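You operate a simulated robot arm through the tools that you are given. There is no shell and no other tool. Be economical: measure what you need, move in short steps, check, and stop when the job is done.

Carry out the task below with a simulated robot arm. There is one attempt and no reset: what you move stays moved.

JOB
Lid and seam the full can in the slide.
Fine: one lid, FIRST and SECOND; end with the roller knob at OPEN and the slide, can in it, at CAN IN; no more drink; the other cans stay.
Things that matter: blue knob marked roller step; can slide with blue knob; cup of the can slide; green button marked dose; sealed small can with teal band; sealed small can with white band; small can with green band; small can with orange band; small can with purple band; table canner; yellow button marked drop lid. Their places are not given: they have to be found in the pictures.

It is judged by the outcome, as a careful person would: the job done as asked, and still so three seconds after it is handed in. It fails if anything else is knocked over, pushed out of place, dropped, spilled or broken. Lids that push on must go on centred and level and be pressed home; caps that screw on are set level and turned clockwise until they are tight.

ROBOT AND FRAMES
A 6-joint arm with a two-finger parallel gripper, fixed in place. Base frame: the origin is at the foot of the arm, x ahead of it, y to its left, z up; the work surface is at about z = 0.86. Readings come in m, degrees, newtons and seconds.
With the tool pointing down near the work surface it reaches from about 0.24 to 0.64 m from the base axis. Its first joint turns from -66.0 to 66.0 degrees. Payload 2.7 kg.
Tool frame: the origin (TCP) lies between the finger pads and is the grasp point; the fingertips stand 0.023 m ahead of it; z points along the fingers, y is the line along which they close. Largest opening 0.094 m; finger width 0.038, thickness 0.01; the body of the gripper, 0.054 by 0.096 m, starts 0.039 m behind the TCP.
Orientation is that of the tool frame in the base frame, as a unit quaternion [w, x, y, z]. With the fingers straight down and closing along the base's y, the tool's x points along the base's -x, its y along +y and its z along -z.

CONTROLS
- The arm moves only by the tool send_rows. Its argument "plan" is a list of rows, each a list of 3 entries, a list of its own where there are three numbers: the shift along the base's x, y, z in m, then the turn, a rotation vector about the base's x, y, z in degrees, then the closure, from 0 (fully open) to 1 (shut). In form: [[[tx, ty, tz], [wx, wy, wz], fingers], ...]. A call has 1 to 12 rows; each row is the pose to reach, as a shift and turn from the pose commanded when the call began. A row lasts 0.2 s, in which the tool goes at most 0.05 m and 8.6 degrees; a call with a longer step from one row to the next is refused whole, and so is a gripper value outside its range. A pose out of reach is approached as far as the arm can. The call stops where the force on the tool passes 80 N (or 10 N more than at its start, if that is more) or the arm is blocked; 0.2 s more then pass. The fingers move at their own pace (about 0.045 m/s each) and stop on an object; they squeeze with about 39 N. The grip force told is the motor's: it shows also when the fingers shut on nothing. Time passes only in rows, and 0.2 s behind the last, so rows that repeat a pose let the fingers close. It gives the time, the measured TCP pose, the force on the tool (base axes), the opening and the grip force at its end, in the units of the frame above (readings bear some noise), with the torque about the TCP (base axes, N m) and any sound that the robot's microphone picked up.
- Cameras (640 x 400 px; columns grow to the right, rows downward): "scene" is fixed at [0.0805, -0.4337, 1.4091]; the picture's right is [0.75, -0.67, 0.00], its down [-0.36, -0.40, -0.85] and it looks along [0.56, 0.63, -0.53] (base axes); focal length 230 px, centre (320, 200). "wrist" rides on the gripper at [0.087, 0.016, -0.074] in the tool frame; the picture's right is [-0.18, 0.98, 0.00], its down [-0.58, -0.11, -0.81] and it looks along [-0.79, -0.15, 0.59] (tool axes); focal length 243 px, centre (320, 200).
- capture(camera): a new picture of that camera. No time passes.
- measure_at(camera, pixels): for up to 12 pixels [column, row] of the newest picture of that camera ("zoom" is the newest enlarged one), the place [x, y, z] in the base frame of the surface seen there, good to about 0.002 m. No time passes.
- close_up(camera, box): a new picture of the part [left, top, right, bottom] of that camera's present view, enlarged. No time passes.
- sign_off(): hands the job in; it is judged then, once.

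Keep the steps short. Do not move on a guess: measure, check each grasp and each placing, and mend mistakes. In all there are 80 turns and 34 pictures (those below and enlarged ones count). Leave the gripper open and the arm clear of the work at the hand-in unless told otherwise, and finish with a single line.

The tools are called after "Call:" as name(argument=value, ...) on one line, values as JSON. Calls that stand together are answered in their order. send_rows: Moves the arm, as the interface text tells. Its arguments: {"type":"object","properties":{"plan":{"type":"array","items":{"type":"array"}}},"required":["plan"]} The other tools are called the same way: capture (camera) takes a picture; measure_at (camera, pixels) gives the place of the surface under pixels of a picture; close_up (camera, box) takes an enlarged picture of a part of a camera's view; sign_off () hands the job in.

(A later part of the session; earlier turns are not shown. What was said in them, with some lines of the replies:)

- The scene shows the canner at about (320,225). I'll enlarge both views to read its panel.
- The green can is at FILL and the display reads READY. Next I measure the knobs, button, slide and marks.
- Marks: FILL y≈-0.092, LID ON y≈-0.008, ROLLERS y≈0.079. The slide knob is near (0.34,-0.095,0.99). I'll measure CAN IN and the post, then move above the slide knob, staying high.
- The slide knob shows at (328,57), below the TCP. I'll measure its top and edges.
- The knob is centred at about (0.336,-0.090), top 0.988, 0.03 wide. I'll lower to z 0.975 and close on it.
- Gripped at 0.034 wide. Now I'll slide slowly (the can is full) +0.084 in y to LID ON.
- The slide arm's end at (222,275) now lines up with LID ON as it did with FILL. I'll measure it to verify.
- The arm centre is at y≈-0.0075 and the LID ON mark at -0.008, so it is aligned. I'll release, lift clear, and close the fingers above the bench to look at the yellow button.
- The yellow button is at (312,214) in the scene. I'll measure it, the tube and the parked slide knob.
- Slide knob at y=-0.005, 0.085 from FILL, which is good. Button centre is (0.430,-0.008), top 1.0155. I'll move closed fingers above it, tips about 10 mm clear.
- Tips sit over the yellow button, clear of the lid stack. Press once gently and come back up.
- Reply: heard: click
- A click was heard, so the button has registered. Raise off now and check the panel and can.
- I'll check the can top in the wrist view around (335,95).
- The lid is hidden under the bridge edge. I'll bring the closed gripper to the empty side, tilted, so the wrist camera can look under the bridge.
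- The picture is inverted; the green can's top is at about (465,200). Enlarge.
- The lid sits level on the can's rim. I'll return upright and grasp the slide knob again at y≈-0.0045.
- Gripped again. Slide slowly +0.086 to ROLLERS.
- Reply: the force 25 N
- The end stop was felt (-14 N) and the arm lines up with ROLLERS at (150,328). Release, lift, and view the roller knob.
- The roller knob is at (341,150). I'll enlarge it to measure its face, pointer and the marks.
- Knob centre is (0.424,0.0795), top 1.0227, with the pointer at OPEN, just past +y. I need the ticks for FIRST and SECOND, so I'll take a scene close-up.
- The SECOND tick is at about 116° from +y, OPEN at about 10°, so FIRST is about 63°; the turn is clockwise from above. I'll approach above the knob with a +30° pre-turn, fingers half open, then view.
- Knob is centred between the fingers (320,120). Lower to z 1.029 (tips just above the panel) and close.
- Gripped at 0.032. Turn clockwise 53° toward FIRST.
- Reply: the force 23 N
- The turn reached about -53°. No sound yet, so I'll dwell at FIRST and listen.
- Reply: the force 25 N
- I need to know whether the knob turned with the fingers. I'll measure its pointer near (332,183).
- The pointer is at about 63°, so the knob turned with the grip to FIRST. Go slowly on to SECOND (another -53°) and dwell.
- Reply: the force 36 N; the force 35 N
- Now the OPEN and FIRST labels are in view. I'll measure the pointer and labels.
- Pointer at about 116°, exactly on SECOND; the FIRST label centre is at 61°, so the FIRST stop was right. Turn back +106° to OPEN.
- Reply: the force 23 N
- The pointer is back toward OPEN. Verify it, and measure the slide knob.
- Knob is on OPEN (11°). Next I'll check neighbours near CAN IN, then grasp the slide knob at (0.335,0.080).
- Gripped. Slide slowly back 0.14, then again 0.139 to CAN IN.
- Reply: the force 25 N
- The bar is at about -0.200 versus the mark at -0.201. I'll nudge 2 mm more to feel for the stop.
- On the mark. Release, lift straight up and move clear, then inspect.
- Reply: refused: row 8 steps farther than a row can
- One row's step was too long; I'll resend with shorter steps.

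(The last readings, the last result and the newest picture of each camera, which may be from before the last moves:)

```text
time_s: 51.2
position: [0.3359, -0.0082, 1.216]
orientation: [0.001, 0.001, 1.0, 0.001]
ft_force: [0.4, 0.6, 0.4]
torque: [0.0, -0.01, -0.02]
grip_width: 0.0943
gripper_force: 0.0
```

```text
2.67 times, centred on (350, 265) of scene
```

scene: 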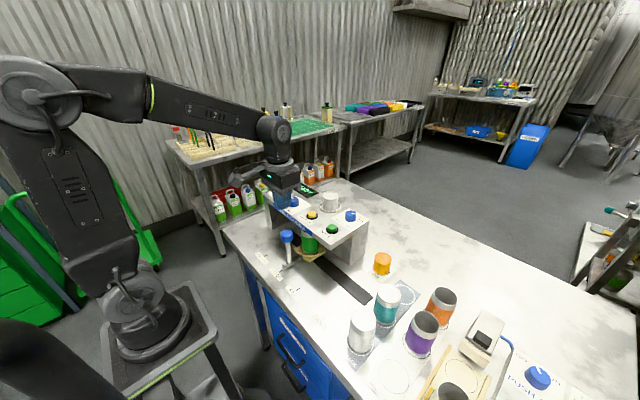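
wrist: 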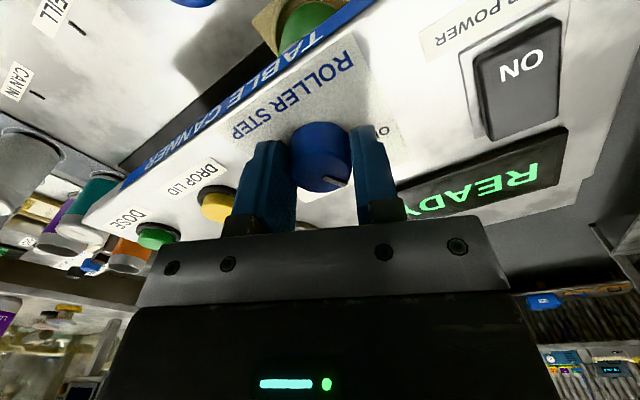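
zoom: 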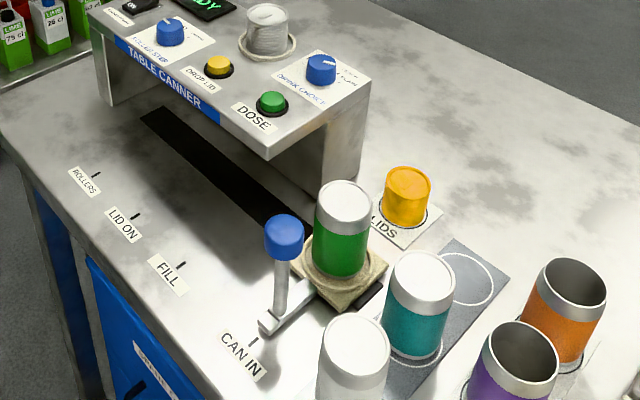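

The can is at CAN IN with a lid on. One enlarged look to compare the seam with the sealed teal can.

Call:
close_up(camera="scene", box=[335, 250, 395, 295])

```text
8.89 times, centred on (365, 272) of scene
```

zoom: 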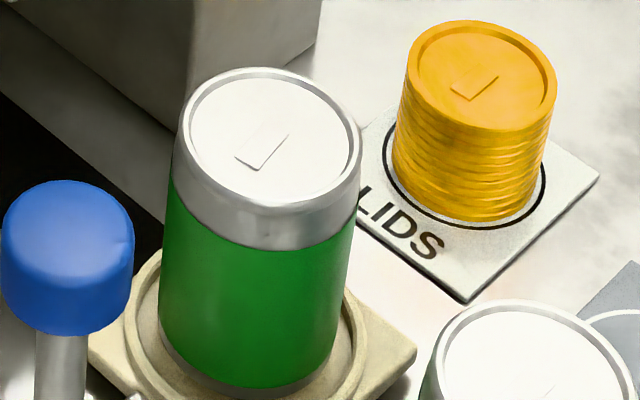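

The flange is rolled in smoothly, matching the sealed cans; the roller knob is at OPEN, the slide is at CAN IN, and the gripper is open and clear. Handing in.

Call:
sign_off()

```text
The job is handed in.
```

The green-band can has one lid, was seamed at FIRST and SECOND, and sits in the slide at CAN IN with the roller knob at OPEN; no drink was dosed and the other cans were not touched.
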